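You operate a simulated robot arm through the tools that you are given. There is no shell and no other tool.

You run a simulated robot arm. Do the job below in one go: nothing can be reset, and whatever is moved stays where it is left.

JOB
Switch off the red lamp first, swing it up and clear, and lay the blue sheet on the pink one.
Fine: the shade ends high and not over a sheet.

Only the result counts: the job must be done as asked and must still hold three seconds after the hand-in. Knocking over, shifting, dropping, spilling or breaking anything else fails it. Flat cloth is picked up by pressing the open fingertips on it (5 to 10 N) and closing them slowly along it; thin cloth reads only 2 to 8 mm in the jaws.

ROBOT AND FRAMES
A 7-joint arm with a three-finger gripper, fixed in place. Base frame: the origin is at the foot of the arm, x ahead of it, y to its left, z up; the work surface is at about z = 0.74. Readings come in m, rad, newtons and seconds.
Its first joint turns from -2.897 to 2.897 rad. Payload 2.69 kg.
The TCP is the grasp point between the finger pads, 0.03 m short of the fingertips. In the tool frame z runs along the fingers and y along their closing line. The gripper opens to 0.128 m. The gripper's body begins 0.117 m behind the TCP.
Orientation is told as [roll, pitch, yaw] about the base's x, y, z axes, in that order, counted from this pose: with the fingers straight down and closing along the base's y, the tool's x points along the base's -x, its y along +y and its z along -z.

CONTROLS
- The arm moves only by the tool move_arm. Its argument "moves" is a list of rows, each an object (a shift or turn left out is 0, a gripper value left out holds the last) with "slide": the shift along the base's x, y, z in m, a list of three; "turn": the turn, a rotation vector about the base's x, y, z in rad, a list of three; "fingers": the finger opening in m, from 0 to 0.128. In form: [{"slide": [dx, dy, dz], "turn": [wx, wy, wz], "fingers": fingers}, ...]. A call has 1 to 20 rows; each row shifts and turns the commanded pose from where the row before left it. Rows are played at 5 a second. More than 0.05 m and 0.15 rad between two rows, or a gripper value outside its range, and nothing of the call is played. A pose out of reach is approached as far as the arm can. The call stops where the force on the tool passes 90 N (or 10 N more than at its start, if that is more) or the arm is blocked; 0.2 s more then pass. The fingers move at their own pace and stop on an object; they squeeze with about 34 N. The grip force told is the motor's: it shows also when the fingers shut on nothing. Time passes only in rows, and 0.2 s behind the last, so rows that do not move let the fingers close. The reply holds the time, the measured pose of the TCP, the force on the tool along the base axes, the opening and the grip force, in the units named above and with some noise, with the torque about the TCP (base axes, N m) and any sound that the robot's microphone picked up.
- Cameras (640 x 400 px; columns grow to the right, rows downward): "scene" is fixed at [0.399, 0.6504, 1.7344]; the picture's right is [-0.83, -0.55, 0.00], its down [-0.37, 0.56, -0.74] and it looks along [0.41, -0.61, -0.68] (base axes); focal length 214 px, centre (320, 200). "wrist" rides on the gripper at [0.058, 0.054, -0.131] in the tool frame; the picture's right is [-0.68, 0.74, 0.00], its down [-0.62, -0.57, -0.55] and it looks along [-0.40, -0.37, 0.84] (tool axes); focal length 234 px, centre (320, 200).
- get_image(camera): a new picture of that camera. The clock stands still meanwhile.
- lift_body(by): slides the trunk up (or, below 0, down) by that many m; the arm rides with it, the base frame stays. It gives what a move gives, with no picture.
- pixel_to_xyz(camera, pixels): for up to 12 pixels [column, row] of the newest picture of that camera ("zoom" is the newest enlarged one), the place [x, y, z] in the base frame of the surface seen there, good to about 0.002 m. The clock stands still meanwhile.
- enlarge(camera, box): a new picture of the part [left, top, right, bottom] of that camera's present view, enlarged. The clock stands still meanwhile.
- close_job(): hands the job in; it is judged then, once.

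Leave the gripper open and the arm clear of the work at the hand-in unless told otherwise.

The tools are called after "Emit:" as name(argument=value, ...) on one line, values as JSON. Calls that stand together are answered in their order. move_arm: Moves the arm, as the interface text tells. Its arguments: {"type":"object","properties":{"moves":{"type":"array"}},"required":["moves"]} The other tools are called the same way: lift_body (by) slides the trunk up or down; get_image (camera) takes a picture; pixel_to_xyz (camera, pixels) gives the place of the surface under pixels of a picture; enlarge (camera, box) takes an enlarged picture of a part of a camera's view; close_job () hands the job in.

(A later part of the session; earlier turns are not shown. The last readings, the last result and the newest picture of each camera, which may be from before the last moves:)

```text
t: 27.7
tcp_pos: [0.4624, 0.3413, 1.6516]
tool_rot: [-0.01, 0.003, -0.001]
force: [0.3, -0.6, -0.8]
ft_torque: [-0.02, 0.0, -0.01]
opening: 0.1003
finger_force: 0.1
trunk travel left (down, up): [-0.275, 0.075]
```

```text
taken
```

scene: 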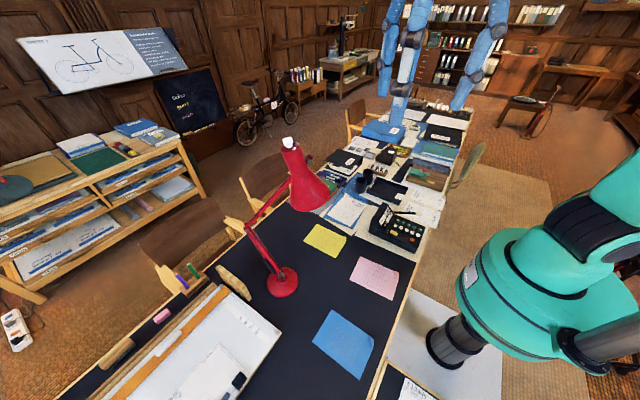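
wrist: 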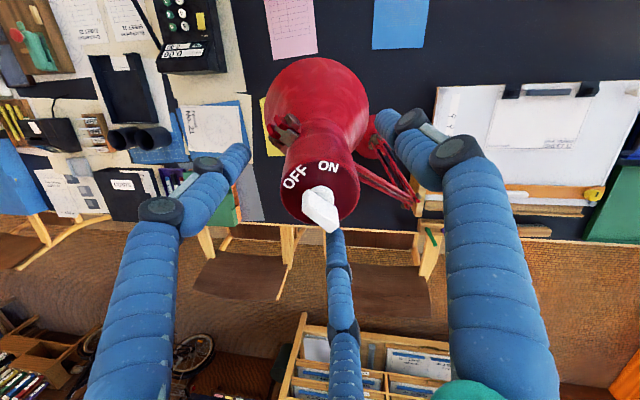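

The lamp is holding. I'll lower the trunk back 0.1 m and bring the hand over the blue sheet for a close look.

Emit:
lift_body(by=-0.1)

Emit:
move_arm(moves=[{"slide": [0, 0.005, -0.045]}, {"slide": [0, 0.005, -0.045]}, {"slide": [0, 0.005, -0.045]}, {"slide": [0, 0.005, -0.045]}, {"slide": [0, 0.005, -0.045]}, {"slide": [0, 0.005, -0.045]}, {"slide": [0, 0.005, -0.045]}, {"slide": [0, 0.005, -0.045]}, {"slide": [0, 0.005, -0.045]}, {"slide": [0, 0.005, -0.045]}, {}])

Emit:
get_image(camera="wrist")

Emit:
get_image(camera="scene")

```text
t: 29.1
tcp_pos: [0.4622, 0.3413, 1.5525]
tool_rot: [-0.011, 0.0, -0.001]
force: [-0.2, 0.2, 0.4]
ft_torque: [0.03, 0.0, -0.03]
opening: 0.1001
finger_force: 0.1
trunk travel left (down, up): [-0.175, 0.175]
```

```text
t: 31.5
tcp_pos: [0.4625, 0.3908, 1.1029]
tool_rot: [-0.01, 0.002, -0.001]
force: [0.3, -0.1, -0.7]
ft_torque: [0.01, 0.05, -0.04]
opening: 0.1
finger_force: 0.1
trunk travel left (down, up): [-0.175, 0.175]
```

```text
taken
```

wrist: 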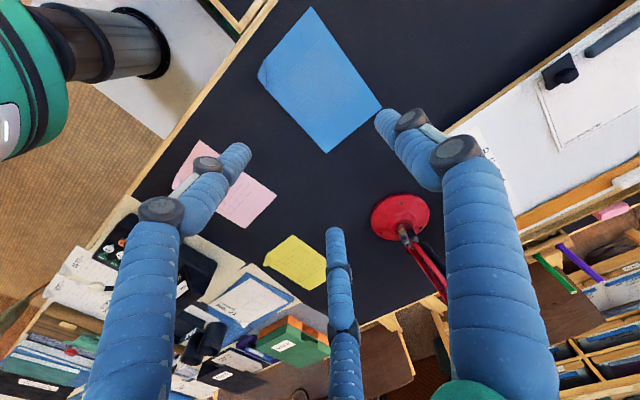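

```text
taken
```

scene: 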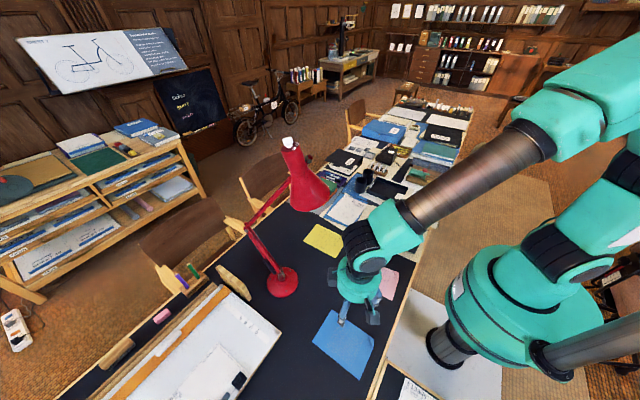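

I'll enlarge the blue sheet in the wrist view to find its corners and the curled one.

Emit:
enlarge(camera="wrist", box=[224, 0, 400, 160])

Emit:
pixel_to_xyz(camera="wrist", pixels=[[311, 9], [380, 109], [326, 151], [266, 88], [262, 72], [270, 62], [266, 76], [320, 80], [280, 55], [275, 80], [215, 225], [245, 226]])

```text
2.50 times, centred on (312, 80) of wrist
```

zoom: 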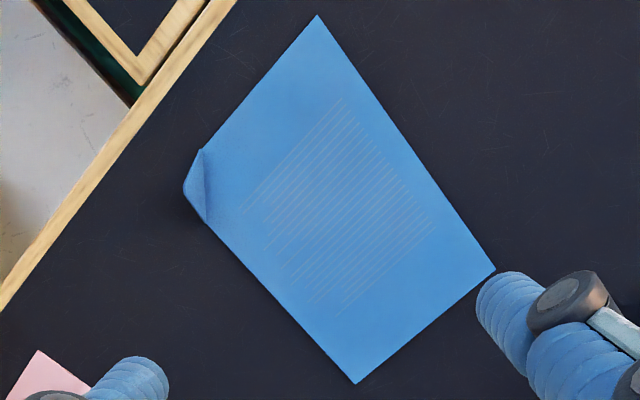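

```text
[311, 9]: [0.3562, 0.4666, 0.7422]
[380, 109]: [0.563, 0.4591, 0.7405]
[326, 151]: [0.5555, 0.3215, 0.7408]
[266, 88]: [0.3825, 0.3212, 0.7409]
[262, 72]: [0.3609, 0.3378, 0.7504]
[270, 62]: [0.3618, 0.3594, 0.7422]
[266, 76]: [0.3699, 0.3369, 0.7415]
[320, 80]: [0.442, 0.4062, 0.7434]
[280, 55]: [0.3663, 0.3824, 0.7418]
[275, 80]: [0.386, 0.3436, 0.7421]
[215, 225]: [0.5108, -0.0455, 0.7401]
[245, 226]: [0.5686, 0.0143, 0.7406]
```

Blue is about 0.20 × 0.145 m, with corners at (0.356, 0.467), (0.560, 0.461), (0.556, 0.321) and a dog-ear at about (0.36, 0.33). My plan:
1. Pinch it just inside the middle of its near short edge, with the fingers closing along x.
2. Carry it hanging.
3. Lay it far edge first on the pink one.

I'll turn the tool to yaw +90° and come lower.

Emit:
move_arm(moves=[{"slide": [-0.007, 0.0002, -0.018], "turn": [0, 0, 0.1428], "fingers": 0.03}, {"slide": [-0.007, 0.0002, -0.018], "turn": [0, 0, 0.1428]}, {"slide": [-0.007, 0.0002, -0.018], "turn": [0, 0, 0.1428]}, {"slide": [-0.007, 0.0002, -0.018], "turn": [0, 0, 0.1428]}, {"slide": [-0.007, 0.0002, -0.018], "turn": [0, 0, 0.1428]}, {"slide": [-0.007, 0.0002, -0.018], "turn": [0, 0, 0.1428]}, {"slide": [-0.007, 0.0002, -0.018], "turn": [0, 0, 0.1428]}, {"slide": [-0.007, 0.0002, -0.018], "turn": [0, 0, 0.1428]}, {"slide": [-0.007, 0.0002, -0.018], "turn": [0, 0, 0.1428]}, {"slide": [-0.007, 0.0002, -0.018], "turn": [0, 0, 0.1428]}, {"slide": [-0.007, 0.0002, -0.018], "turn": [0, 0, 0.1428]}, {}])

Emit:
get_image(camera="wrist")

Emit:
get_image(camera="scene")

```text
t: 34.1
tcp_pos: [0.3849, 0.3938, 0.9043]
tool_rot: [-0.009, 0.0, 1.573]
force: [0.2, -0.6, -0.1]
ft_torque: [0.0, 0.0, 0.0]
opening: 0.0299
finger_force: 0.0
trunk travel left (down, up): [-0.175, 0.175]
```

```text
taken
```

wrist: 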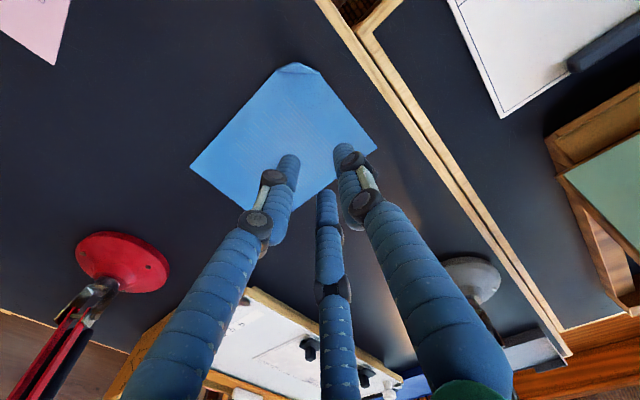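

```text
taken
```

scene: 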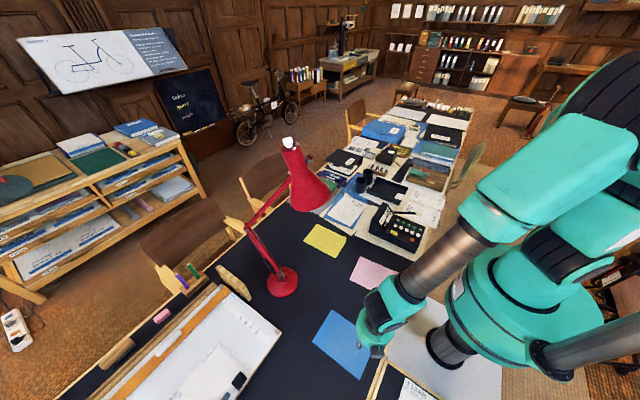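

The sheet's near edge runs from its dog-ear at (295, 68) to (377, 150). I'll check the point under the TCP, the edge positions, and the grey disc at (470, 275).

Emit:
pixel_to_xyz(camera="wrist", pixels=[[320, 124], [335, 112], [337, 107], [376, 150], [297, 66], [318, 75], [192, 167], [470, 275], [345, 135], [290, 140], [310, 68], [280, 72]])

Emit:
enlarge(camera="wrist", box=[180, 40, 404, 200])

```text
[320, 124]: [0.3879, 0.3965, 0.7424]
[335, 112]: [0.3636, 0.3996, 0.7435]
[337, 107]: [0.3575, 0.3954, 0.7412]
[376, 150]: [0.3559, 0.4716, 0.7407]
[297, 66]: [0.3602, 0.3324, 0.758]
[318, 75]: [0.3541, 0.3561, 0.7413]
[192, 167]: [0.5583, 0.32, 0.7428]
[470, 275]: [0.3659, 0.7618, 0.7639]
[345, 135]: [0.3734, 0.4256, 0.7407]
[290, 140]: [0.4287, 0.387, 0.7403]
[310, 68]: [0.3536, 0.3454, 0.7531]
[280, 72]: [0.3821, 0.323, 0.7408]
```

```text
2.50 times, centred on (292, 120) of wrist
```

zoom: 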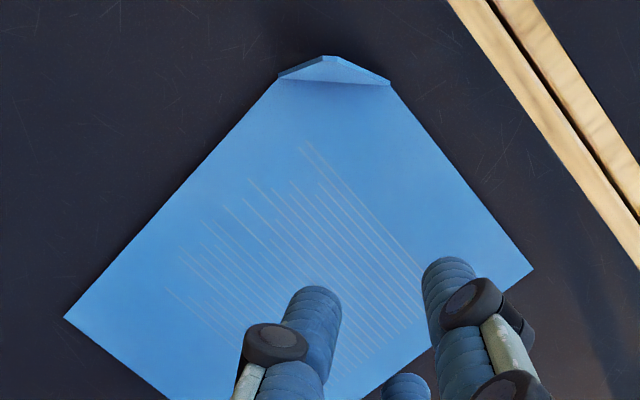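

The near edge is at x ≈ 0.3565 and the point under the TCP is about 3 cm inside it, which suits the pinch. I'll shift 3 mm further in and lower to just above the sheet.

Emit:
move_arm(moves=[{"slide": [0.0008, -0.0003, -0.03]}, {"slide": [0.0008, -0.0003, -0.03]}, {"slide": [0.0008, -0.0002, -0.03]}, {"slide": [0.0006, 0, -0.0195]}, {"slide": [0, 0, -0.006]}, {}])

Emit:
get_image(camera="wrist")

```text
t: 35.5
tcp_pos: [0.3885, 0.392, 0.7897]
tool_rot: [-0.011, 0.001, 1.57]
force: [-0.4, -0.6, 0.0]
ft_torque: [0.02, 0.0, 0.0]
opening: 0.0299
finger_force: 0.2
trunk travel left (down, up): [-0.175, 0.175]
```

```text
taken
```

wrist: 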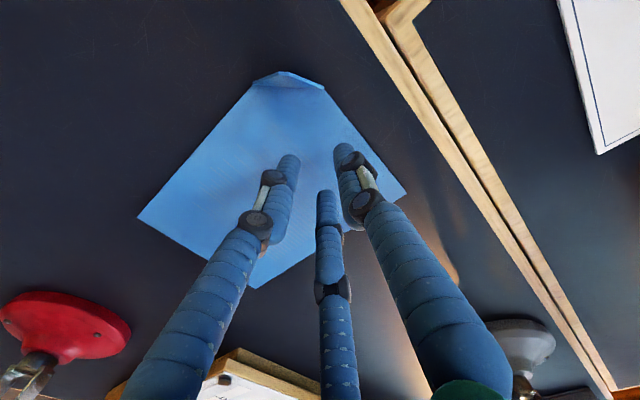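

The fingertips are about 17 mm above the sheet. I'll go down in small steps until I feel 5–10 N.

Emit:
move_arm(moves=[{"slide": [0, 0, -0.006]}, {"slide": [0, 0, -0.005]}, {"slide": [0, 0, -0.002]}, {}])

Emit:
move_arm(moves=[{"slide": [0, 0, -0.002]}, {}])

```text
t: 36.5
tcp_pos: [0.3905, 0.3919, 0.7757]
tool_rot: [-0.01, -0.001, 1.571]
force: [0.3, 1.1, -0.4]
ft_torque: [-0.01, 0.0, 0.02]
opening: 0.0299
finger_force: 0.0
trunk travel left (down, up): [-0.175, 0.175]
```

```text
t: 37.1
tcp_pos: [0.3886, 0.3922, 0.7741]
tool_rot: [-0.011, -0.001, 1.572]
force: [-0.1, 0.2, 0.0]
ft_torque: [0.0, 0.03, 0.05]
opening: 0.0301
finger_force: 0.2
trunk travel left (down, up): [-0.175, 0.175]
```

No contact yet at z = 0.7741. I'll continue in 1 mm steps.

Emit:
move_arm(moves=[{"slide": [0, 0, -0.001]}, {}])

Emit:
move_arm(moves=[{"slide": [0, 0, -0.001]}, {}])

```text
t: 37.7
tcp_pos: [0.388, 0.3923, 0.773]
tool_rot: [-0.009, 0.0, 1.571]
force: [-0.9, -0.5, 0.5]
ft_torque: [-0.01, 0.02, 0.01]
opening: 0.03
finger_force: 0.2
trunk travel left (down, up): [-0.175, 0.175]
```

```text
t: 38.3
tcp_pos: [0.3878, 0.3926, 0.7725]
tool_rot: [-0.009, -0.001, 1.572]
force: [-0.1, -0.2, -0.2]
ft_torque: [0.01, -0.01, -0.01]
opening: 0.03
finger_force: 0.0
trunk travel left (down, up): [-0.175, 0.175]
```

Emit:
move_arm(moves=[{"slide": [0, 0, -0.001]}, {}])

Emit:
move_arm(moves=[{"slide": [0, 0, -0.0008]}, {}])

```text
t: 38.9
tcp_pos: [0.3873, 0.3929, 0.7713]
tool_rot: [-0.01, 0.0, 1.57]
force: [0.0, -1.3, 6.7]
ft_torque: [-0.07, 0.07, 0.0]
opening: 0.0298
finger_force: 0.1
trunk travel left (down, up): [-0.175, 0.175]
```

```text
t: 39.5
tcp_pos: [0.3883, 0.3924, 0.7715]
tool_rot: [-0.01, 0.0, 1.571]
force: [-0.5, -1.7, 15.2]
ft_torque: [-0.01, 0.28, -0.04]
opening: 0.03
finger_force: 0.2
trunk travel left (down, up): [-0.175, 0.175]
```

Contact: 6.7 N, then 15.2 N after another 0.8 mm. I'll ease up 0.6 mm to about 8 N and close the fingers slowly along the sheet.

Emit:
move_arm(moves=[{"slide": [0, 0, 0.0006]}, {"fingers": 0.028}, {"fingers": 0.026}, {"fingers": 0.024}, {"fingers": 0.022}])

Emit:
get_image(camera="wrist")

Emit:
enlarge(camera="wrist", box=[130, 60, 418, 290])

```text
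t: 40.7
tcp_pos: [0.3895, 0.3931, 0.7712]
tool_rot: [-0.012, 0.002, 1.571]
force: [0.7, -0.6, 3.6]
ft_torque: [-0.04, 0.05, 0.02]
opening: 0.0214
finger_force: 0.1
trunk travel left (down, up): [-0.175, 0.175]
```

```text
taken
```

wrist: 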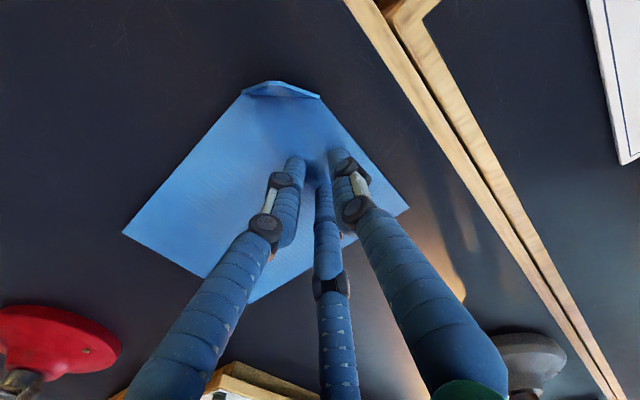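

```text
1.74 times, centred on (274, 175) of wrist
```

zoom: 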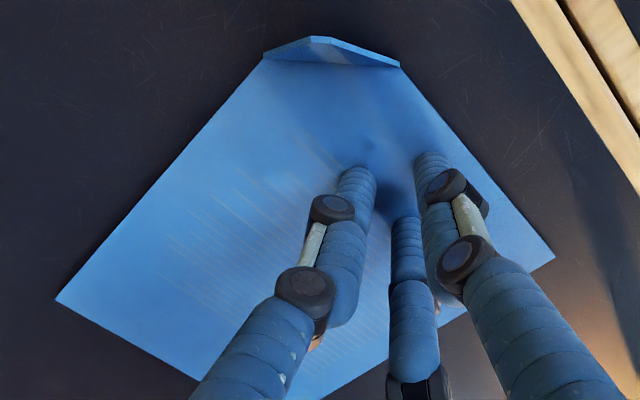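

The press has fallen to 3.6 N. I'll press 0.4 mm more and keep closing slowly.

Emit:
move_arm(moves=[{"slide": [0, 0, -0.0004]}, {"fingers": 0.019}, {"fingers": 0.017}, {"fingers": 0.015}, {"fingers": 0.013}])

Emit:
enlarge(camera="wrist", box=[130, 60, 418, 290])

```text
t: 41.9
tcp_pos: [0.3874, 0.3928, 0.771]
tool_rot: [-0.009, 0.001, 1.572]
force: [-0.4, -1.1, 0.1]
ft_torque: [-0.02, 0.02, 0.0]
opening: 0.0131
finger_force: 0.2
trunk travel left (down, up): [-0.175, 0.175]
```

```text
1.74 times, centred on (274, 175) of wrist
```

zoom: 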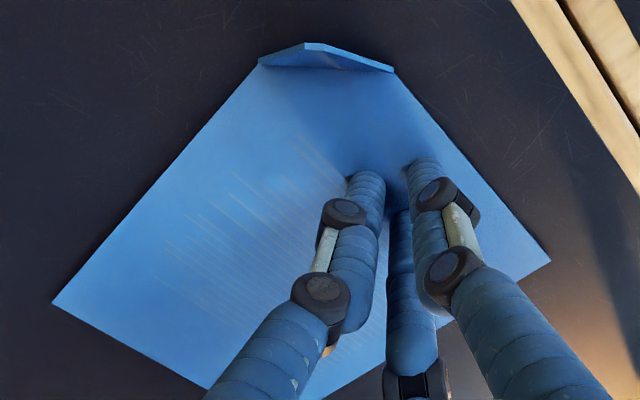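

The press has gone to about zero. I'll press down further in small steps and read the force before closing more.

Emit:
move_arm(moves=[{"slide": [0, 0, -0.0006]}, {}])

Emit:
move_arm(moves=[{"slide": [0, 0, -0.0005]}, {}])

```text
t: 42.5
tcp_pos: [0.3892, 0.3923, 0.7699]
tool_rot: [-0.012, -0.001, 1.571]
force: [-1.4, -1.2, 3.7]
ft_torque: [0.02, 0.08, 0.01]
opening: 0.0132
finger_force: 0.3
trunk travel left (down, up): [-0.175, 0.175]
```

```text
t: 43.1
tcp_pos: [0.3889, 0.3934, 0.7699]
tool_rot: [-0.012, -0.001, 1.57]
force: [-1.3, -1.1, 9.3]
ft_torque: [-0.01, 0.12, -0.01]
opening: 0.0135
finger_force: 0.0
trunk travel left (down, up): [-0.175, 0.175]
```

The press is 9.3 N now. I'll continue closing slowly with a slight downward follow.

Emit:
move_arm(moves=[{"fingers": 0.011, "slide": [0, 0, -0.0002]}, {"fingers": 0.0095, "slide": [0, 0, -0.0002]}])

Emit:
enlarge(camera="wrist", box=[230, 100, 410, 240])

```text
t: 43.7
tcp_pos: [0.3886, 0.3918, 0.7704]
tool_rot: [-0.01, 0.0, 1.57]
force: [0.9, 0.0, 8.4]
ft_torque: [0.04, -0.01, -0.03]
opening: 0.0086
finger_force: 0.0
trunk travel left (down, up): [-0.175, 0.175]
```

```text
2.86 times, centred on (320, 170) of wrist
```

zoom: 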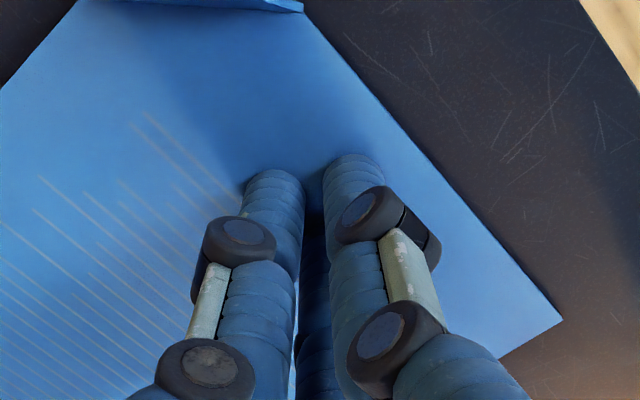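

The press holds at 8.4 N with the opening at 8.6 mm. I'll finish closing at the same rate.

Emit:
move_arm(moves=[{"fingers": 0.007, "slide": [0, 0, -0.0002]}, {"fingers": 0.005, "slide": [0, 0, -0.0002]}, {"fingers": 0.003}, {"fingers": 0.001}, {"fingers": 0.0}, {}])

Emit:
enlarge(camera="wrist", box=[230, 100, 410, 240])

```text
t: 45.1
tcp_pos: [0.3882, 0.3931, 0.7688]
tool_rot: [-0.008, 0.002, 1.57]
force: [-0.1, -0.1, 0.4]
ft_torque: [-0.03, 0.05, -0.02]
opening: 0.0019
finger_force: 31.6
trunk travel left (down, up): [-0.175, 0.175]
```

```text
2.86 times, centred on (320, 170) of wrist
```

zoom: 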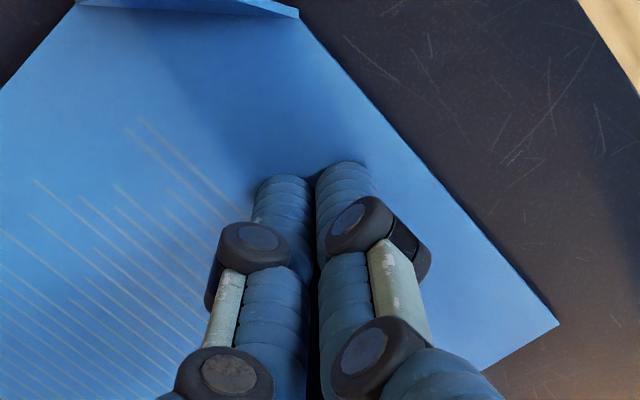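

The opening reads 1.9 mm and the grip 31.6 N, so it may hold a thin pleat. I'll lift 2 cm slowly and look.

Emit:
move_arm(moves=[{"slide": [0, 0, 0.005]}, {"slide": [0, 0, 0.007]}, {"slide": [0, 0, 0.008]}, {}])

Emit:
get_image(camera="wrist")

Emit:
enlarge(camera="scene", box=[290, 290, 418, 400])

```text
t: 46.1
tcp_pos: [0.3883, 0.3926, 0.7902]
tool_rot: [-0.01, 0.003, 1.571]
force: [0.0, -0.1, 0.0]
ft_torque: [-0.03, -0.02, -0.02]
opening: 0.002
finger_force: 31.5
trunk travel left (down, up): [-0.175, 0.175]
```

```text
taken
```

wrist: 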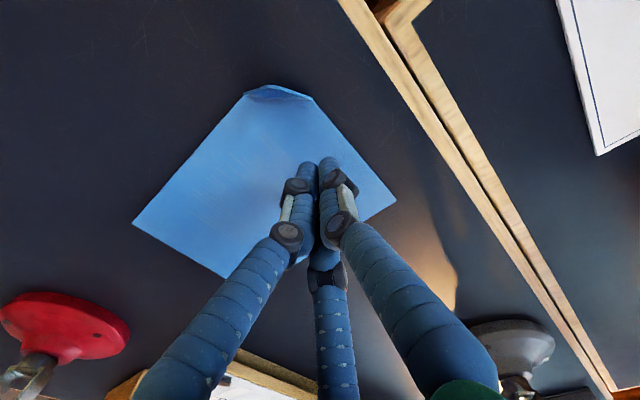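

```text
3.64 times, centred on (354, 345) of scene
```

zoom: 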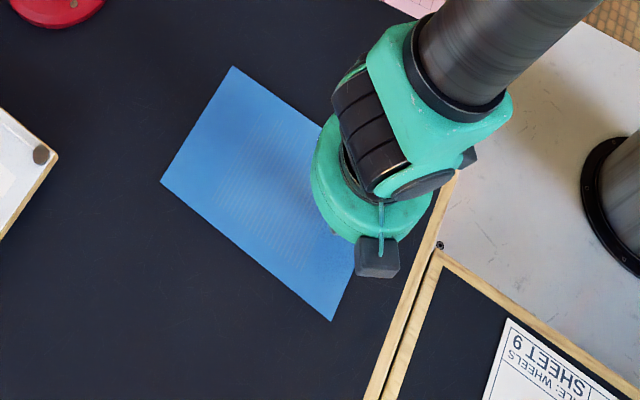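

I'll check the sheet's height around the fingertips at wrist (318, 155) and nearby.

Emit:
pixel_to_xyz(camera="wrist", pixels=[[318, 150], [318, 158], [300, 150], [340, 160], [290, 170], [350, 165], [330, 145], [280, 120], [310, 110], [260, 160], [275, 93], [380, 195]])

Emit:
enlarge(camera="wrist", box=[230, 80, 410, 240])

```text
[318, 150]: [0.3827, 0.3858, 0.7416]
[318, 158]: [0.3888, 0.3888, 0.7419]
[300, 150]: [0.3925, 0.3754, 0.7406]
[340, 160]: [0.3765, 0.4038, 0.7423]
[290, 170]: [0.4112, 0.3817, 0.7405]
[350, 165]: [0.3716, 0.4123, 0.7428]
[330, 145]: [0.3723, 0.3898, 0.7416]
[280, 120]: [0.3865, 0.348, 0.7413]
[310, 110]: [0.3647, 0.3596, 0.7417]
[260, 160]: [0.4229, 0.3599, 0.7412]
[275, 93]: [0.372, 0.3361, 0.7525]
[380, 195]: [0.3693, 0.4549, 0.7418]
```

```text
2.50 times, centred on (320, 160) of wrist
```

zoom: 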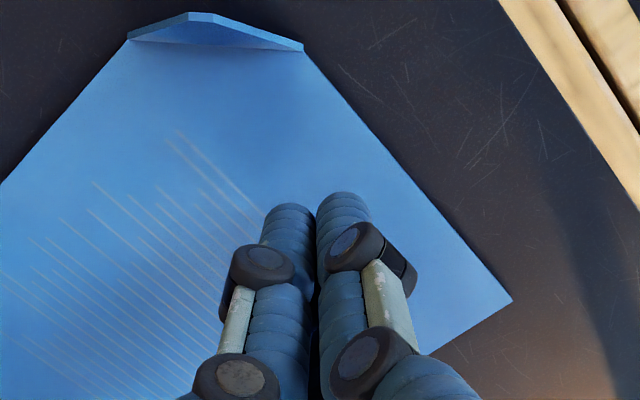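

The sheet stayed on the table (z ≈ 0.7415), so the 2 mm opening was an empty close. The press force had faded as the fingers closed: the tips ride slightly higher when narrower, so I must follow down. I'll reopen to 0.036, shift 3.5 mm inward, and retry holding 8–10 N throughout.

Emit:
move_arm(moves=[{"slide": [0.0035, 0, 0.003], "fingers": 0.036}, {}, {"slide": [0, 0, -0.01]}, {"slide": [0, 0, -0.005]}, {}])

Emit:
move_arm(moves=[{"slide": [0, 0, -0.003]}, {}])

Emit:
move_arm(moves=[{"slide": [0, 0, -0.0015]}, {}])

```text
t: 47.3
tcp_pos: [0.392, 0.3925, 0.7757]
tool_rot: [-0.011, -0.001, 1.571]
force: [0.6, -0.1, -1.3]
ft_torque: [-0.04, 0.02, 0.03]
opening: 0.036
finger_force: 0.0
trunk travel left (down, up): [-0.175, 0.175]
```

```text
t: 47.9
tcp_pos: [0.3922, 0.3922, 0.7738]
tool_rot: [-0.01, 0.001, 1.571]
force: [-0.4, 0.2, 0.1]
ft_torque: [-0.01, 0.01, 0.01]
opening: 0.0362
finger_force: 0.1
trunk travel left (down, up): [-0.175, 0.175]
```

```text
t: 48.5
tcp_pos: [0.3911, 0.392, 0.7716]
tool_rot: [-0.011, -0.001, 1.57]
force: [0.8, 0.1, 0.6]
ft_torque: [-0.02, 0.02, -0.01]
opening: 0.0361
finger_force: 0.0
trunk travel left (down, up): [-0.175, 0.175]
```

Emit:
move_arm(moves=[{"slide": [0, 0, -0.0008]}, {}])

Emit:
move_arm(moves=[{"slide": [0, 0, -0.0006]}, {}])

```text
t: 49.1
tcp_pos: [0.3926, 0.3914, 0.7713]
tool_rot: [-0.01, 0.001, 1.571]
force: [0.0, -0.1, 5.9]
ft_torque: [0.04, 0.2, 0.0]
opening: 0.0358
finger_force: 0.0
trunk travel left (down, up): [-0.175, 0.175]
```

```text
t: 49.7
tcp_pos: [0.3917, 0.3924, 0.7701]
tool_rot: [-0.009, 0.0, 1.57]
force: [0.1, -1.4, 14.5]
ft_torque: [-0.01, 0.18, -0.04]
opening: 0.0356
finger_force: 0.1
trunk travel left (down, up): [-0.175, 0.175]
```

The press is 14.5 N. I'll start closing at 2 mm per row, which will bring it down, and follow it.

Emit:
move_arm(moves=[{"fingers": 0.034}, {"fingers": 0.032}, {"fingers": 0.03}])

Emit:
enlarge(camera="wrist", box=[230, 80, 410, 240])

```text
t: 50.5
tcp_pos: [0.3923, 0.392, 0.771]
tool_rot: [-0.01, 0.0, 1.571]
force: [-2.4, 1.1, 16.4]
ft_torque: [0.08, 0.22, -0.01]
opening: 0.0284
finger_force: 0.1
trunk travel left (down, up): [-0.175, 0.175]
```

```text
2.50 times, centred on (320, 160) of wrist
```

zoom: 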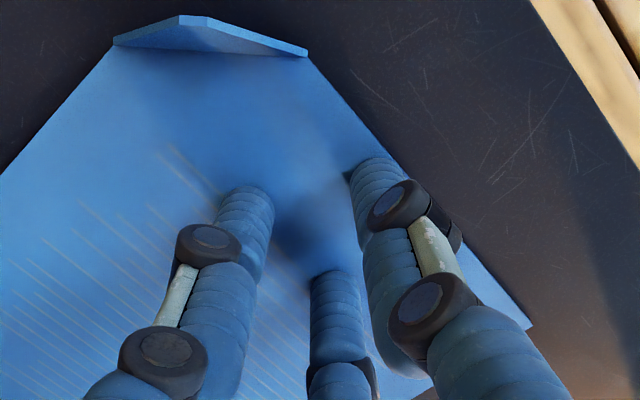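

The press is 16 N and there is a slight shadow between the tips. I'll keep closing.

Emit:
move_arm(moves=[{"fingers": 0.0265}, {"fingers": 0.0245}, {"fingers": 0.0225}])

Emit:
move_arm(moves=[{"fingers": 0.0205}, {"fingers": 0.0185}, {"fingers": 0.0165}])

Emit:
enlarge(camera="wrist", box=[230, 80, 410, 240])

```text
t: 51.3
tcp_pos: [0.3918, 0.3918, 0.7702]
tool_rot: [-0.011, 0.001, 1.571]
force: [-0.6, -0.8, 9.8]
ft_torque: [0.01, 0.13, 0.02]
opening: 0.02
finger_force: 0.0
trunk travel left (down, up): [-0.175, 0.175]
```

```text
t: 52.1
tcp_pos: [0.3909, 0.3922, 0.7706]
tool_rot: [-0.011, 0.002, 1.57]
force: [0.4, -1.2, 1.7]
ft_torque: [-0.08, 0.04, 0.01]
opening: 0.0155
finger_force: 0.1
trunk travel left (down, up): [-0.175, 0.175]
```

```text
2.50 times, centred on (320, 160) of wrist
```

zoom: 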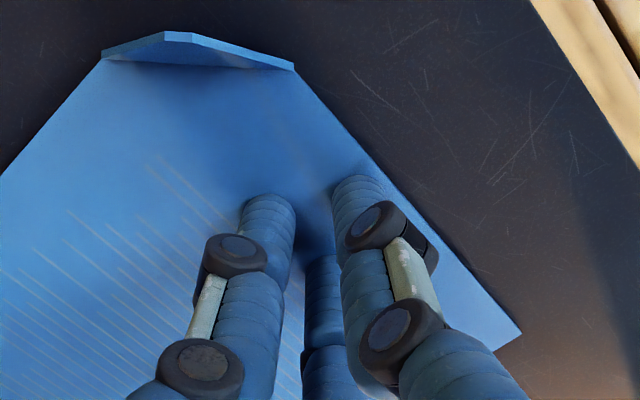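

The sheet's near edge is being drawn in, so it grips, but the press has faded to 1.7 N. I'll press a little more and check whether a fold is rising between the tips.

Emit:
move_arm(moves=[{"slide": [0, 0, -0.0006]}, {}])

Emit:
enlarge(camera="wrist", box=[270, 120, 380, 200])

Emit:
pixel_to_xyz(camera="zoom", pixels=[[250, 150], [250, 200], [255, 250], [240, 120], [300, 150], [150, 100], [350, 100], [200, 60], [100, 200], [420, 170], [300, 60], [270, 300]])

```text
t: 52.7
tcp_pos: [0.3917, 0.3929, 0.7689]
tool_rot: [-0.011, 0.0, 1.571]
force: [-1.0, -1.4, 6.2]
ft_torque: [-0.01, -0.02, -0.04]
opening: 0.0152
finger_force: 0.0
trunk travel left (down, up): [-0.175, 0.175]
```

```text
5.00 times, centred on (325, 160) of wrist
```

zoom: 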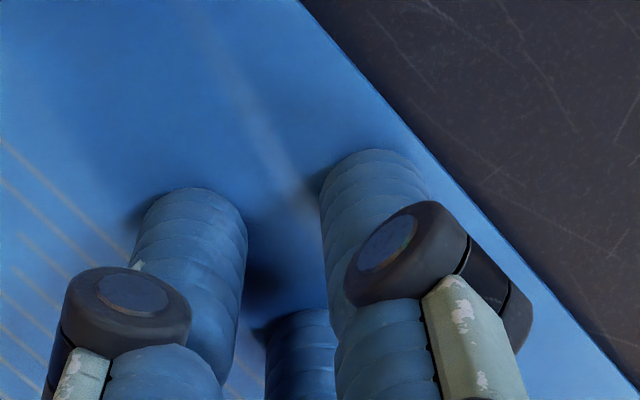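

```text
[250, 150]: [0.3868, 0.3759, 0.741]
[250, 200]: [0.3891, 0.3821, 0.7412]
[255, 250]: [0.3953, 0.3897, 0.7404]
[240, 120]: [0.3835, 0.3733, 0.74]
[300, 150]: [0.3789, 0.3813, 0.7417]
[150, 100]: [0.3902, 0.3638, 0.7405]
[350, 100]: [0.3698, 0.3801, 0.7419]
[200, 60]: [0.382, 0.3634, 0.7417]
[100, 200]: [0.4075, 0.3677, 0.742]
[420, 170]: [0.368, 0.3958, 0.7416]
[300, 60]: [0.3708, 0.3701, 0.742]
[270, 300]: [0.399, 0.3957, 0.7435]
```

A faint ridge shows between the tips around zoom (280, 170), and the press is 6.2 N. I'll keep closing with a downward follow.

Emit:
move_arm(moves=[{"fingers": 0.0135, "slide": [0, 0, -0.0004]}, {"fingers": 0.012, "slide": [0, 0, -0.0003]}])

Emit:
move_arm(moves=[{"fingers": 0.0105, "slide": [0, 0, -0.0003]}, {"fingers": 0.009, "slide": [0, 0, -0.0003]}])

Emit:
enlarge(camera="wrist", box=[270, 120, 380, 200])

```text
t: 53.3
tcp_pos: [0.3918, 0.3932, 0.7692]
tool_rot: [-0.011, 0.0, 1.57]
force: [0.1, -2.0, 9.8]
ft_torque: [0.0, 0.07, 0.0]
opening: 0.011
finger_force: 0.1
trunk travel left (down, up): [-0.175, 0.175]
```

```text
t: 53.9
tcp_pos: [0.3915, 0.3921, 0.769]
tool_rot: [-0.011, 0.0, 1.572]
force: [0.1, -0.3, 19.5]
ft_torque: [-0.08, 0.07, -0.02]
opening: 0.0095
finger_force: 0.4
trunk travel left (down, up): [-0.175, 0.175]
```

```text
5.00 times, centred on (325, 160) of wrist
```

zoom: 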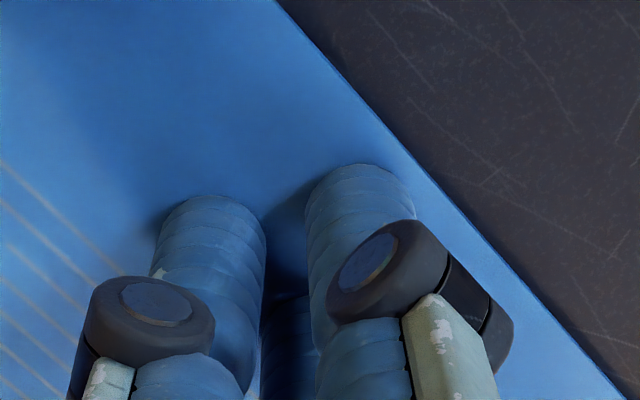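

The press is a bit high at 19.5 N, so I'll ease up slightly and finish closing.

Emit:
move_arm(moves=[{"fingers": 0.0085, "slide": [0, 0, 0.0004]}, {"fingers": 0.007}])

Emit:
move_arm(moves=[{"fingers": 0.0055}, {"fingers": 0.004, "slide": [0, 0, -0.0002]}])

Emit:
move_arm(moves=[{"fingers": 0.0025, "slide": [0, 0, -0.0002]}, {"fingers": 0.001}, {"fingers": 0.0}, {}])

Emit:
enlarge(camera="wrist", box=[270, 120, 380, 200])

```text
t: 54.5
tcp_pos: [0.3908, 0.392, 0.7689]
tool_rot: [-0.012, 0.001, 1.57]
force: [-1.2, -1.1, 6.3]
ft_torque: [-0.04, 0.01, 0.02]
opening: 0.0058
finger_force: 0.0
trunk travel left (down, up): [-0.175, 0.175]
```

```text
t: 55.1
tcp_pos: [0.3917, 0.3921, 0.7689]
tool_rot: [-0.009, 0.002, 1.571]
force: [0.0, -1.6, 3.6]
ft_torque: [-0.08, 0.11, 0.04]
opening: 0.0026
finger_force: 0.0
trunk travel left (down, up): [-0.175, 0.175]
```

```text
t: 56.1
tcp_pos: [0.3919, 0.3921, 0.7692]
tool_rot: [-0.01, 0.0, 1.571]
force: [-0.3, -0.1, 1.9]
ft_torque: [0.01, 0.05, 0.01]
opening: 0.0021
finger_force: 31.4
trunk travel left (down, up): [-0.175, 0.175]
```

```text
5.00 times, centred on (325, 160) of wrist
```

zoom: 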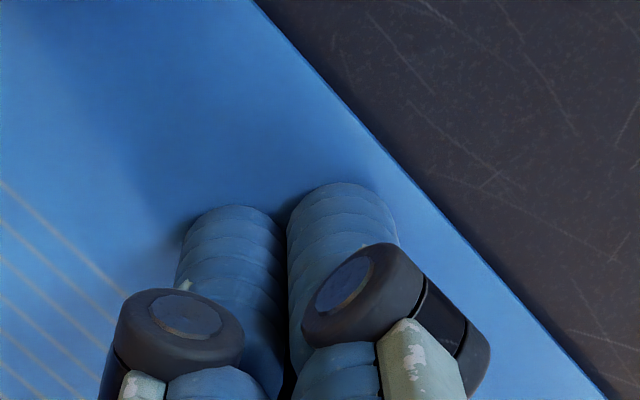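

The opening is 2.1 mm again. I'll lift 1.5 cm and see whether the sheet follows.

Emit:
move_arm(moves=[{"slide": [0, 0, 0.004]}, {"slide": [0, 0, 0.005]}, {"slide": [0, 0, 0.006]}, {}])

Emit:
get_image(camera="wrist")

Emit:
enlarge(camera="wrist", box=[130, 60, 418, 290])

Emit:
pixel_to_xyz(camera="wrist", pixels=[[318, 150], [318, 158], [300, 150], [340, 160], [290, 170], [350, 165], [330, 145], [280, 120], [310, 110], [260, 160], [275, 100], [380, 195]])

```text
t: 57.1
tcp_pos: [0.3926, 0.3917, 0.7839]
tool_rot: [-0.01, 0.002, 1.571]
force: [-0.3, -0.3, 0.6]
ft_torque: [0.0, 0.03, 0.03]
opening: 0.0019
finger_force: 31.2
trunk travel left (down, up): [-0.175, 0.175]
```

```text
taken
```

wrist: 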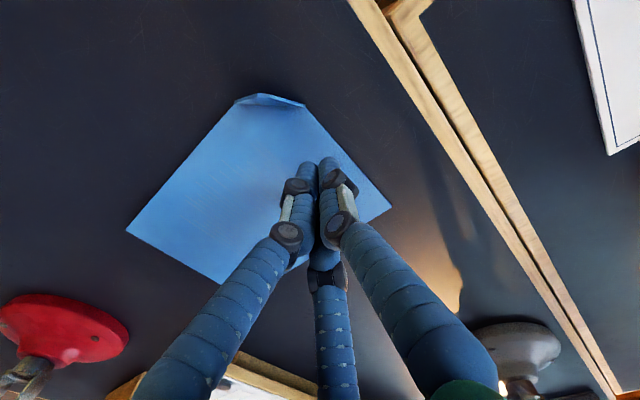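

```text
1.74 times, centred on (274, 175) of wrist
```

zoom: 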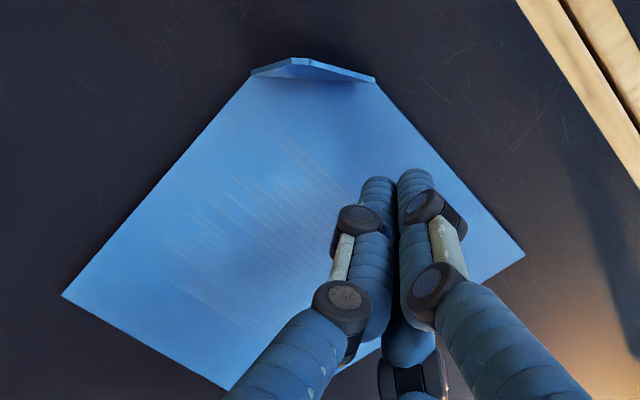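

```text
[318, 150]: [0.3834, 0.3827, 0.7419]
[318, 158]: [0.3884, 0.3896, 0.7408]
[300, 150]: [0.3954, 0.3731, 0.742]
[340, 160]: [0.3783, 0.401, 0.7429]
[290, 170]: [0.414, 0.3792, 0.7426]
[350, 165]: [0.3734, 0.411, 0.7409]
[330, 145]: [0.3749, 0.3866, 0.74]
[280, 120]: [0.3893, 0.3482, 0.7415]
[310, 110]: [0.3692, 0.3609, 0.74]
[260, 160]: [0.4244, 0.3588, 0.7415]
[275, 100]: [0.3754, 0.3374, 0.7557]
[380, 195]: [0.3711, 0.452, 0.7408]
```

It's still on the table. I'll measure the sheet's corners to see how it moved.

Emit:
pixel_to_xyz(camera="wrist", pixels=[[390, 207], [388, 205], [305, 106], [239, 104], [265, 95], [128, 230], [221, 283], [345, 155], [350, 158], [330, 137], [370, 183], [262, 110]])

Emit:
get_image(camera="scene")

```text
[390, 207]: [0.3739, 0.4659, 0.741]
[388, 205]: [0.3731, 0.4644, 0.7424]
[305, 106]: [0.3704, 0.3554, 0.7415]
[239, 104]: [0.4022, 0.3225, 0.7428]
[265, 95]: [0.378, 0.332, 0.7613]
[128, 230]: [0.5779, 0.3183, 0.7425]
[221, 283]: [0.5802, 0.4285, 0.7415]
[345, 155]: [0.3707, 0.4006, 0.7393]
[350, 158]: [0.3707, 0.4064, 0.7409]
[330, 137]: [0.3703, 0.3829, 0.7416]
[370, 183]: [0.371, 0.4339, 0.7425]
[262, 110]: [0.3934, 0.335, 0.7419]
```

```text
taken
```

scene: 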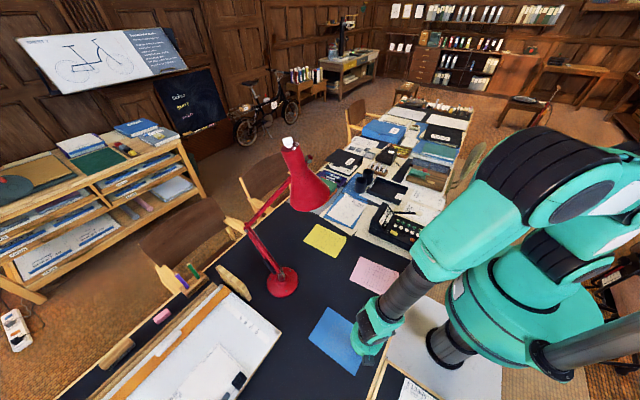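

The whole sheet slid about 16 mm in +x without buckling. The tool has a 0.01 rad roll, so the −x finger carried the load (torque about y was +0.2 N·m) and pushed the sheet while the other slipped. I'll level the tool with a +0.01 rad turn about y, move 16 mm inward, reopen to 0.045 and press again with both tips sharing the load.

Emit:
move_arm(moves=[{"slide": [0.008, 0, 0.003], "fingers": 0.045, "turn": [0, 0.0102, 0]}, {"slide": [0.009, 0, 0]}, {}, {"slide": [0, 0, -0.007]}, {}])

Emit:
move_arm(moves=[{"slide": [0, 0, -0.004]}, {}])

Emit:
move_arm(moves=[{"slide": [0, 0, -0.0015]}, {}])

```text
t: 58.3
tcp_pos: [0.4092, 0.3921, 0.7805]
tool_rot: [0.0, 0.002, 1.571]
force: [-0.6, -0.7, 0.2]
ft_torque: [0.0, 0.0, 0.02]
opening: 0.0452
finger_force: 0.0
trunk travel left (down, up): [-0.175, 0.175]
```

```text
t: 58.9
tcp_pos: [0.4079, 0.3922, 0.7761]
tool_rot: [0.001, 0.0, 1.571]
force: [0.1, 1.2, 0.4]
ft_torque: [0.0, 0.0, 0.03]
opening: 0.0448
finger_force: 0.1
trunk travel left (down, up): [-0.175, 0.175]
```

```text
t: 59.5
tcp_pos: [0.4092, 0.3917, 0.7735]
tool_rot: [0.0, -0.001, 1.571]
force: [0.0, 0.7, 0.4]
ft_torque: [0.01, -0.01, -0.01]
opening: 0.045
finger_force: 0.1
trunk travel left (down, up): [-0.175, 0.175]
```

The tool is level now. I'll continue down in fine steps.

Emit:
move_arm(moves=[{"slide": [0, 0, -0.001]}, {}])

Emit:
move_arm(moves=[{"slide": [0, 0, -0.0008]}, {}])

Emit:
move_arm(moves=[{"slide": [0, 0, -0.0006]}, {}])

```text
t: 60.1
tcp_pos: [0.4084, 0.3916, 0.7732]
tool_rot: [0.0, -0.001, 1.569]
force: [0.4, 0.4, 0.6]
ft_torque: [-0.01, 0.02, -0.03]
opening: 0.0454
finger_force: 0.1
trunk travel left (down, up): [-0.175, 0.175]
```

```text
t: 60.7
tcp_pos: [0.4101, 0.3917, 0.7734]
tool_rot: [-0.001, 0.0, 1.571]
force: [0.1, -0.2, -0.3]
ft_torque: [-0.01, -0.01, 0.05]
opening: 0.0451
finger_force: 0.1
trunk travel left (down, up): [-0.175, 0.175]
```

```text
t: 61.3
tcp_pos: [0.4092, 0.3921, 0.7727]
tool_rot: [0.001, 0.0, 1.57]
force: [0.3, -0.3, 0.1]
ft_torque: [-0.01, 0.0, -0.01]
opening: 0.0452
finger_force: 0.1
trunk travel left (down, up): [-0.175, 0.175]
```

Emit:
move_arm(moves=[{"slide": [0, 0, -0.0006]}, {}])

Emit:
move_arm(moves=[{"slide": [0, 0, -0.0006]}, {}])

```text
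t: 61.9
tcp_pos: [0.4098, 0.3922, 0.7715]
tool_rot: [0.0, 0.001, 1.571]
force: [-1.5, -1.4, 7.4]
ft_torque: [-0.02, 0.06, -0.03]
opening: 0.045
finger_force: 0.1
trunk travel left (down, up): [-0.175, 0.175]
```

```text
t: 62.5
tcp_pos: [0.41, 0.3924, 0.7713]
tool_rot: [-0.003, 0.0, 1.572]
force: [-2.3, -0.8, 15.9]
ft_torque: [-0.05, 0.04, -0.05]
opening: 0.0452
finger_force: 0.1
trunk travel left (down, up): [-0.175, 0.175]
```

The load is balanced now (torque ≈ 0.04) at 15.9 N. I'll ease 0.4 mm to about 10 N and close slowly, checking often.

Emit:
move_arm(moves=[{"slide": [0, 0, 0.0004]}, {"fingers": 0.043}, {"fingers": 0.041}, {"fingers": 0.039}])

Emit:
move_arm(moves=[{"fingers": 0.037}, {"fingers": 0.035}, {"fingers": 0.033}])

Emit:
enlarge(camera="wrist", box=[230, 80, 410, 240])

```text
t: 63.5
tcp_pos: [0.4097, 0.3929, 0.771]
tool_rot: [-0.002, 0.001, 1.571]
force: [1.8, 2.0, 12.3]
ft_torque: [0.01, -0.08, 0.03]
opening: 0.0395
finger_force: 0.6
trunk travel left (down, up): [-0.175, 0.175]
```

```text
t: 64.3
tcp_pos: [0.4078, 0.3918, 0.7722]
tool_rot: [0.0, 0.0, 1.57]
force: [0.8, 2.1, 10.6]
ft_torque: [0.03, -0.08, 0.06]
opening: 0.0315
finger_force: 0.0
trunk travel left (down, up): [-0.175, 0.175]
```

```text
2.50 times, centred on (320, 160) of wrist
```

zoom: 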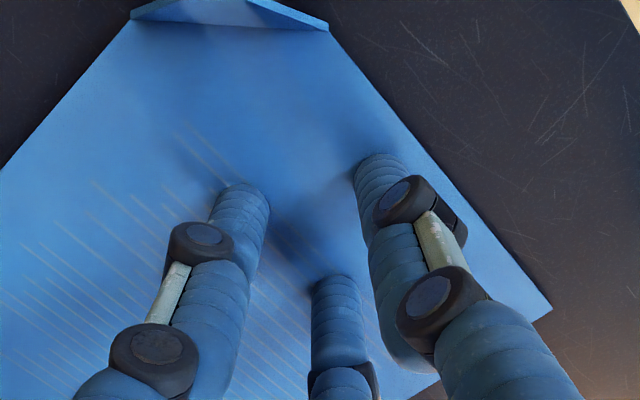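

The press holds at 10.6 N. I'll check whether the sheet is rising between the tips around zoom (305, 220).

Emit:
pixel_to_xyz(camera="zoom", pixels=[[305, 200], [305, 220], [290, 240], [330, 200], [300, 260], [280, 180], [340, 170], [320, 240], [200, 100], [250, 60], [450, 200], [410, 150]])

Emit:
move_arm(moves=[{"fingers": 0.03}, {"fingers": 0.028}, {"fingers": 0.026}])

```text
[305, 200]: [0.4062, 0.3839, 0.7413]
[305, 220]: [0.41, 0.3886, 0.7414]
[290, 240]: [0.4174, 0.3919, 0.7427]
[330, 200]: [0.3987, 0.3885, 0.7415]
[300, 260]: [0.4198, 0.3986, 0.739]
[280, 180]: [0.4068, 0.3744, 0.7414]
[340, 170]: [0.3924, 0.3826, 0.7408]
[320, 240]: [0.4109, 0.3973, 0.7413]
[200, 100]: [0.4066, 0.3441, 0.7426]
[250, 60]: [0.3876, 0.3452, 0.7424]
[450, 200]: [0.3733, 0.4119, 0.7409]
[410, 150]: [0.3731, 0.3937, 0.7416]
```

```text
t: 65.1
tcp_pos: [0.4087, 0.3918, 0.7713]
tool_rot: [0.0, 0.003, 1.571]
force: [-0.7, 0.3, 7.6]
ft_torque: [0.02, -0.03, -0.04]
opening: 0.0236
finger_force: 0.1
trunk travel left (down, up): [-0.175, 0.175]
```

No bulge yet and the edge hasn't moved, so both tips are sliding evenly. I'll keep closing at 7–10 N and follow down.

Emit:
move_arm(moves=[{"fingers": 0.0225, "slide": [0, 0, -0.0002]}, {"fingers": 0.021}, {"fingers": 0.0195, "slide": [0, 0, -0.0001]}])

Emit:
move_arm(moves=[{"fingers": 0.018, "slide": [0, 0, -0.0003]}, {"fingers": 0.0165, "slide": [0, 0, -0.0002]}])

Emit:
enlarge(camera="wrist", box=[230, 80, 410, 240])

```text
t: 65.9
tcp_pos: [0.4085, 0.3918, 0.7707]
tool_rot: [0.0, 0.003, 1.57]
force: [-0.9, -1.0, 1.7]
ft_torque: [-0.01, 0.0, -0.02]
opening: 0.0186
finger_force: 0.1
trunk travel left (down, up): [-0.175, 0.175]
```

```text
t: 66.5
tcp_pos: [0.408, 0.3914, 0.7697]
tool_rot: [0.0, 0.001, 1.57]
force: [-0.1, -0.1, 2.9]
ft_torque: [0.03, 0.01, -0.01]
opening: 0.0157
finger_force: 0.1
trunk travel left (down, up): [-0.175, 0.175]
```

```text
2.50 times, centred on (320, 160) of wrist
```

zoom: 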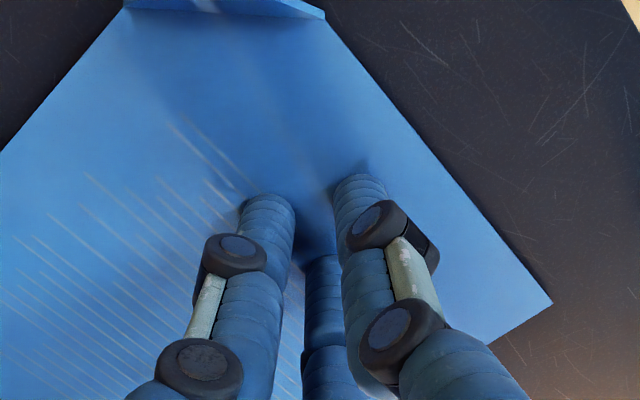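

A faint light streak now runs between the tips from the dog-ear side, a ridge starting. The press is only 2.9 N, so I'll restore it before closing further.

Emit:
move_arm(moves=[{"slide": [0, 0, -0.0005]}, {}])

Emit:
enlarge(camera="wrist", box=[270, 120, 380, 200])

Emit:
pixel_to_xyz(camera="zoom", pixels=[[270, 130], [270, 150], [270, 170], [270, 190], [270, 210], [265, 230], [285, 150], [255, 150], [290, 180], [245, 180], [230, 120], [265, 260]])

```text
t: 67.1
tcp_pos: [0.4094, 0.3928, 0.7702]
tool_rot: [0.0, 0.0, 1.572]
force: [-0.4, -0.7, 7.7]
ft_torque: [-0.05, -0.03, -0.07]
opening: 0.0157
finger_force: 0.1
trunk travel left (down, up): [-0.175, 0.175]
```

```text
5.00 times, centred on (325, 160) of wrist
```

zoom: 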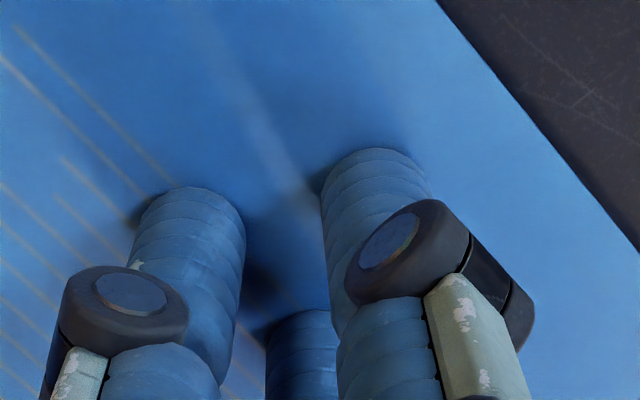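

```text
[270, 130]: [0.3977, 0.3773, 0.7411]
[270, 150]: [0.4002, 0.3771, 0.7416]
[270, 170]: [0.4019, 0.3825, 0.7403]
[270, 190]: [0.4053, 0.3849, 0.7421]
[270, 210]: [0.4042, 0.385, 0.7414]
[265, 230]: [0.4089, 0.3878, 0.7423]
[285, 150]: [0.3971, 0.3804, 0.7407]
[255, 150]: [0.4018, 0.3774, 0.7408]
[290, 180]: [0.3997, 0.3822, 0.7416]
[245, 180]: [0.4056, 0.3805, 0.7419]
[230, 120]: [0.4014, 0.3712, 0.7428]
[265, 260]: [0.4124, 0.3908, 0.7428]
```

There is still no measurable ridge (everything within 2 mm), so the tips just slide on the sheet. The sheet has a real upturned dog-ear corner near (0.378, 0.332), standing to z ≈ 0.76, which can be gripped directly without crumpling anything. I'll raise the hand and look at that corner.

Emit:
move_arm(moves=[{"slide": [0, 0, 0.01]}, {"slide": [0, 0, 0.03], "fingers": 0.05}, {"slide": [-0.01, -0.02, 0.03]}, {"slide": [-0.01, -0.02, 0.03]}, {"slide": [-0.01, -0.02, 0.03]}, {}])

Emit:
get_image(camera="wrist")

Emit:
enlarge(camera="wrist", box=[200, 60, 400, 200])

Emit:
enlarge(camera="scene", box=[290, 240, 418, 400])

```text
t: 68.5
tcp_pos: [0.3785, 0.3322, 0.8994]
tool_rot: [0.0, -0.001, 1.571]
force: [-1.1, -0.4, 0.8]
ft_torque: [0.04, -0.03, -0.03]
opening: 0.0501
finger_force: 0.0
trunk travel left (down, up): [-0.175, 0.175]
```

```text
taken
```

wrist: 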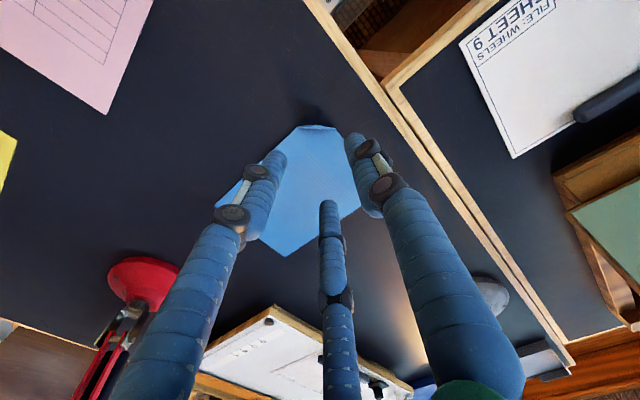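

```text
2.86 times, centred on (300, 130) of wrist
```

zoom: 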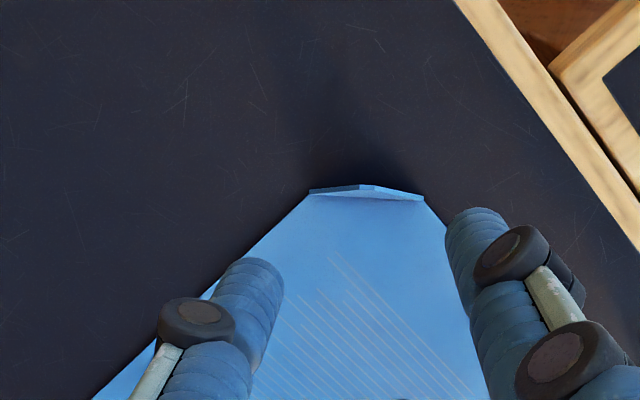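

```text
2.50 times, centred on (354, 320) of scene
```

zoom: 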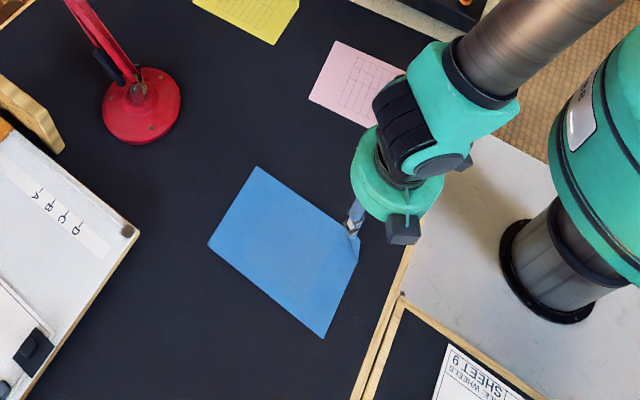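

I'll zoom in on the dog-ear around wrist (325, 127) and measure it.

Emit:
enlarge(camera="wrist", box=[296, 105, 360, 145])

Emit:
pixel_to_xyz(camera="zoom", pixels=[[130, 215], [200, 210], [250, 205], [300, 205], [350, 215], [400, 225], [250, 215], [300, 220], [350, 230], [200, 225], [250, 240], [300, 260]])

```text
10.00 times, centred on (328, 125) of wrist
```

zoom: 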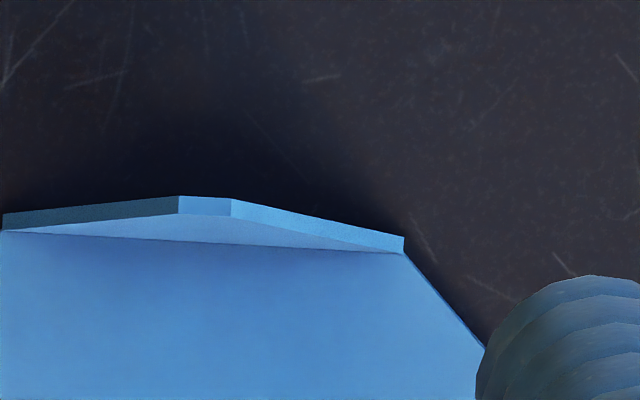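

```text
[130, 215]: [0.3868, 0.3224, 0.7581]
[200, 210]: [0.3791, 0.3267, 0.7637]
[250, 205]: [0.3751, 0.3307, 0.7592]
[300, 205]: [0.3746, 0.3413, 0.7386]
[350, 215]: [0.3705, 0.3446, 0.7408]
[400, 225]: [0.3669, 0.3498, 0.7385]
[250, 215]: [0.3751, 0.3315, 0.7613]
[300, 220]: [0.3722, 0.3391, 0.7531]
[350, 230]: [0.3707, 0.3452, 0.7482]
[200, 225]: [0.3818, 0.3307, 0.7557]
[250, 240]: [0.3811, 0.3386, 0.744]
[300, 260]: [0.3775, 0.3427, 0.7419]
```

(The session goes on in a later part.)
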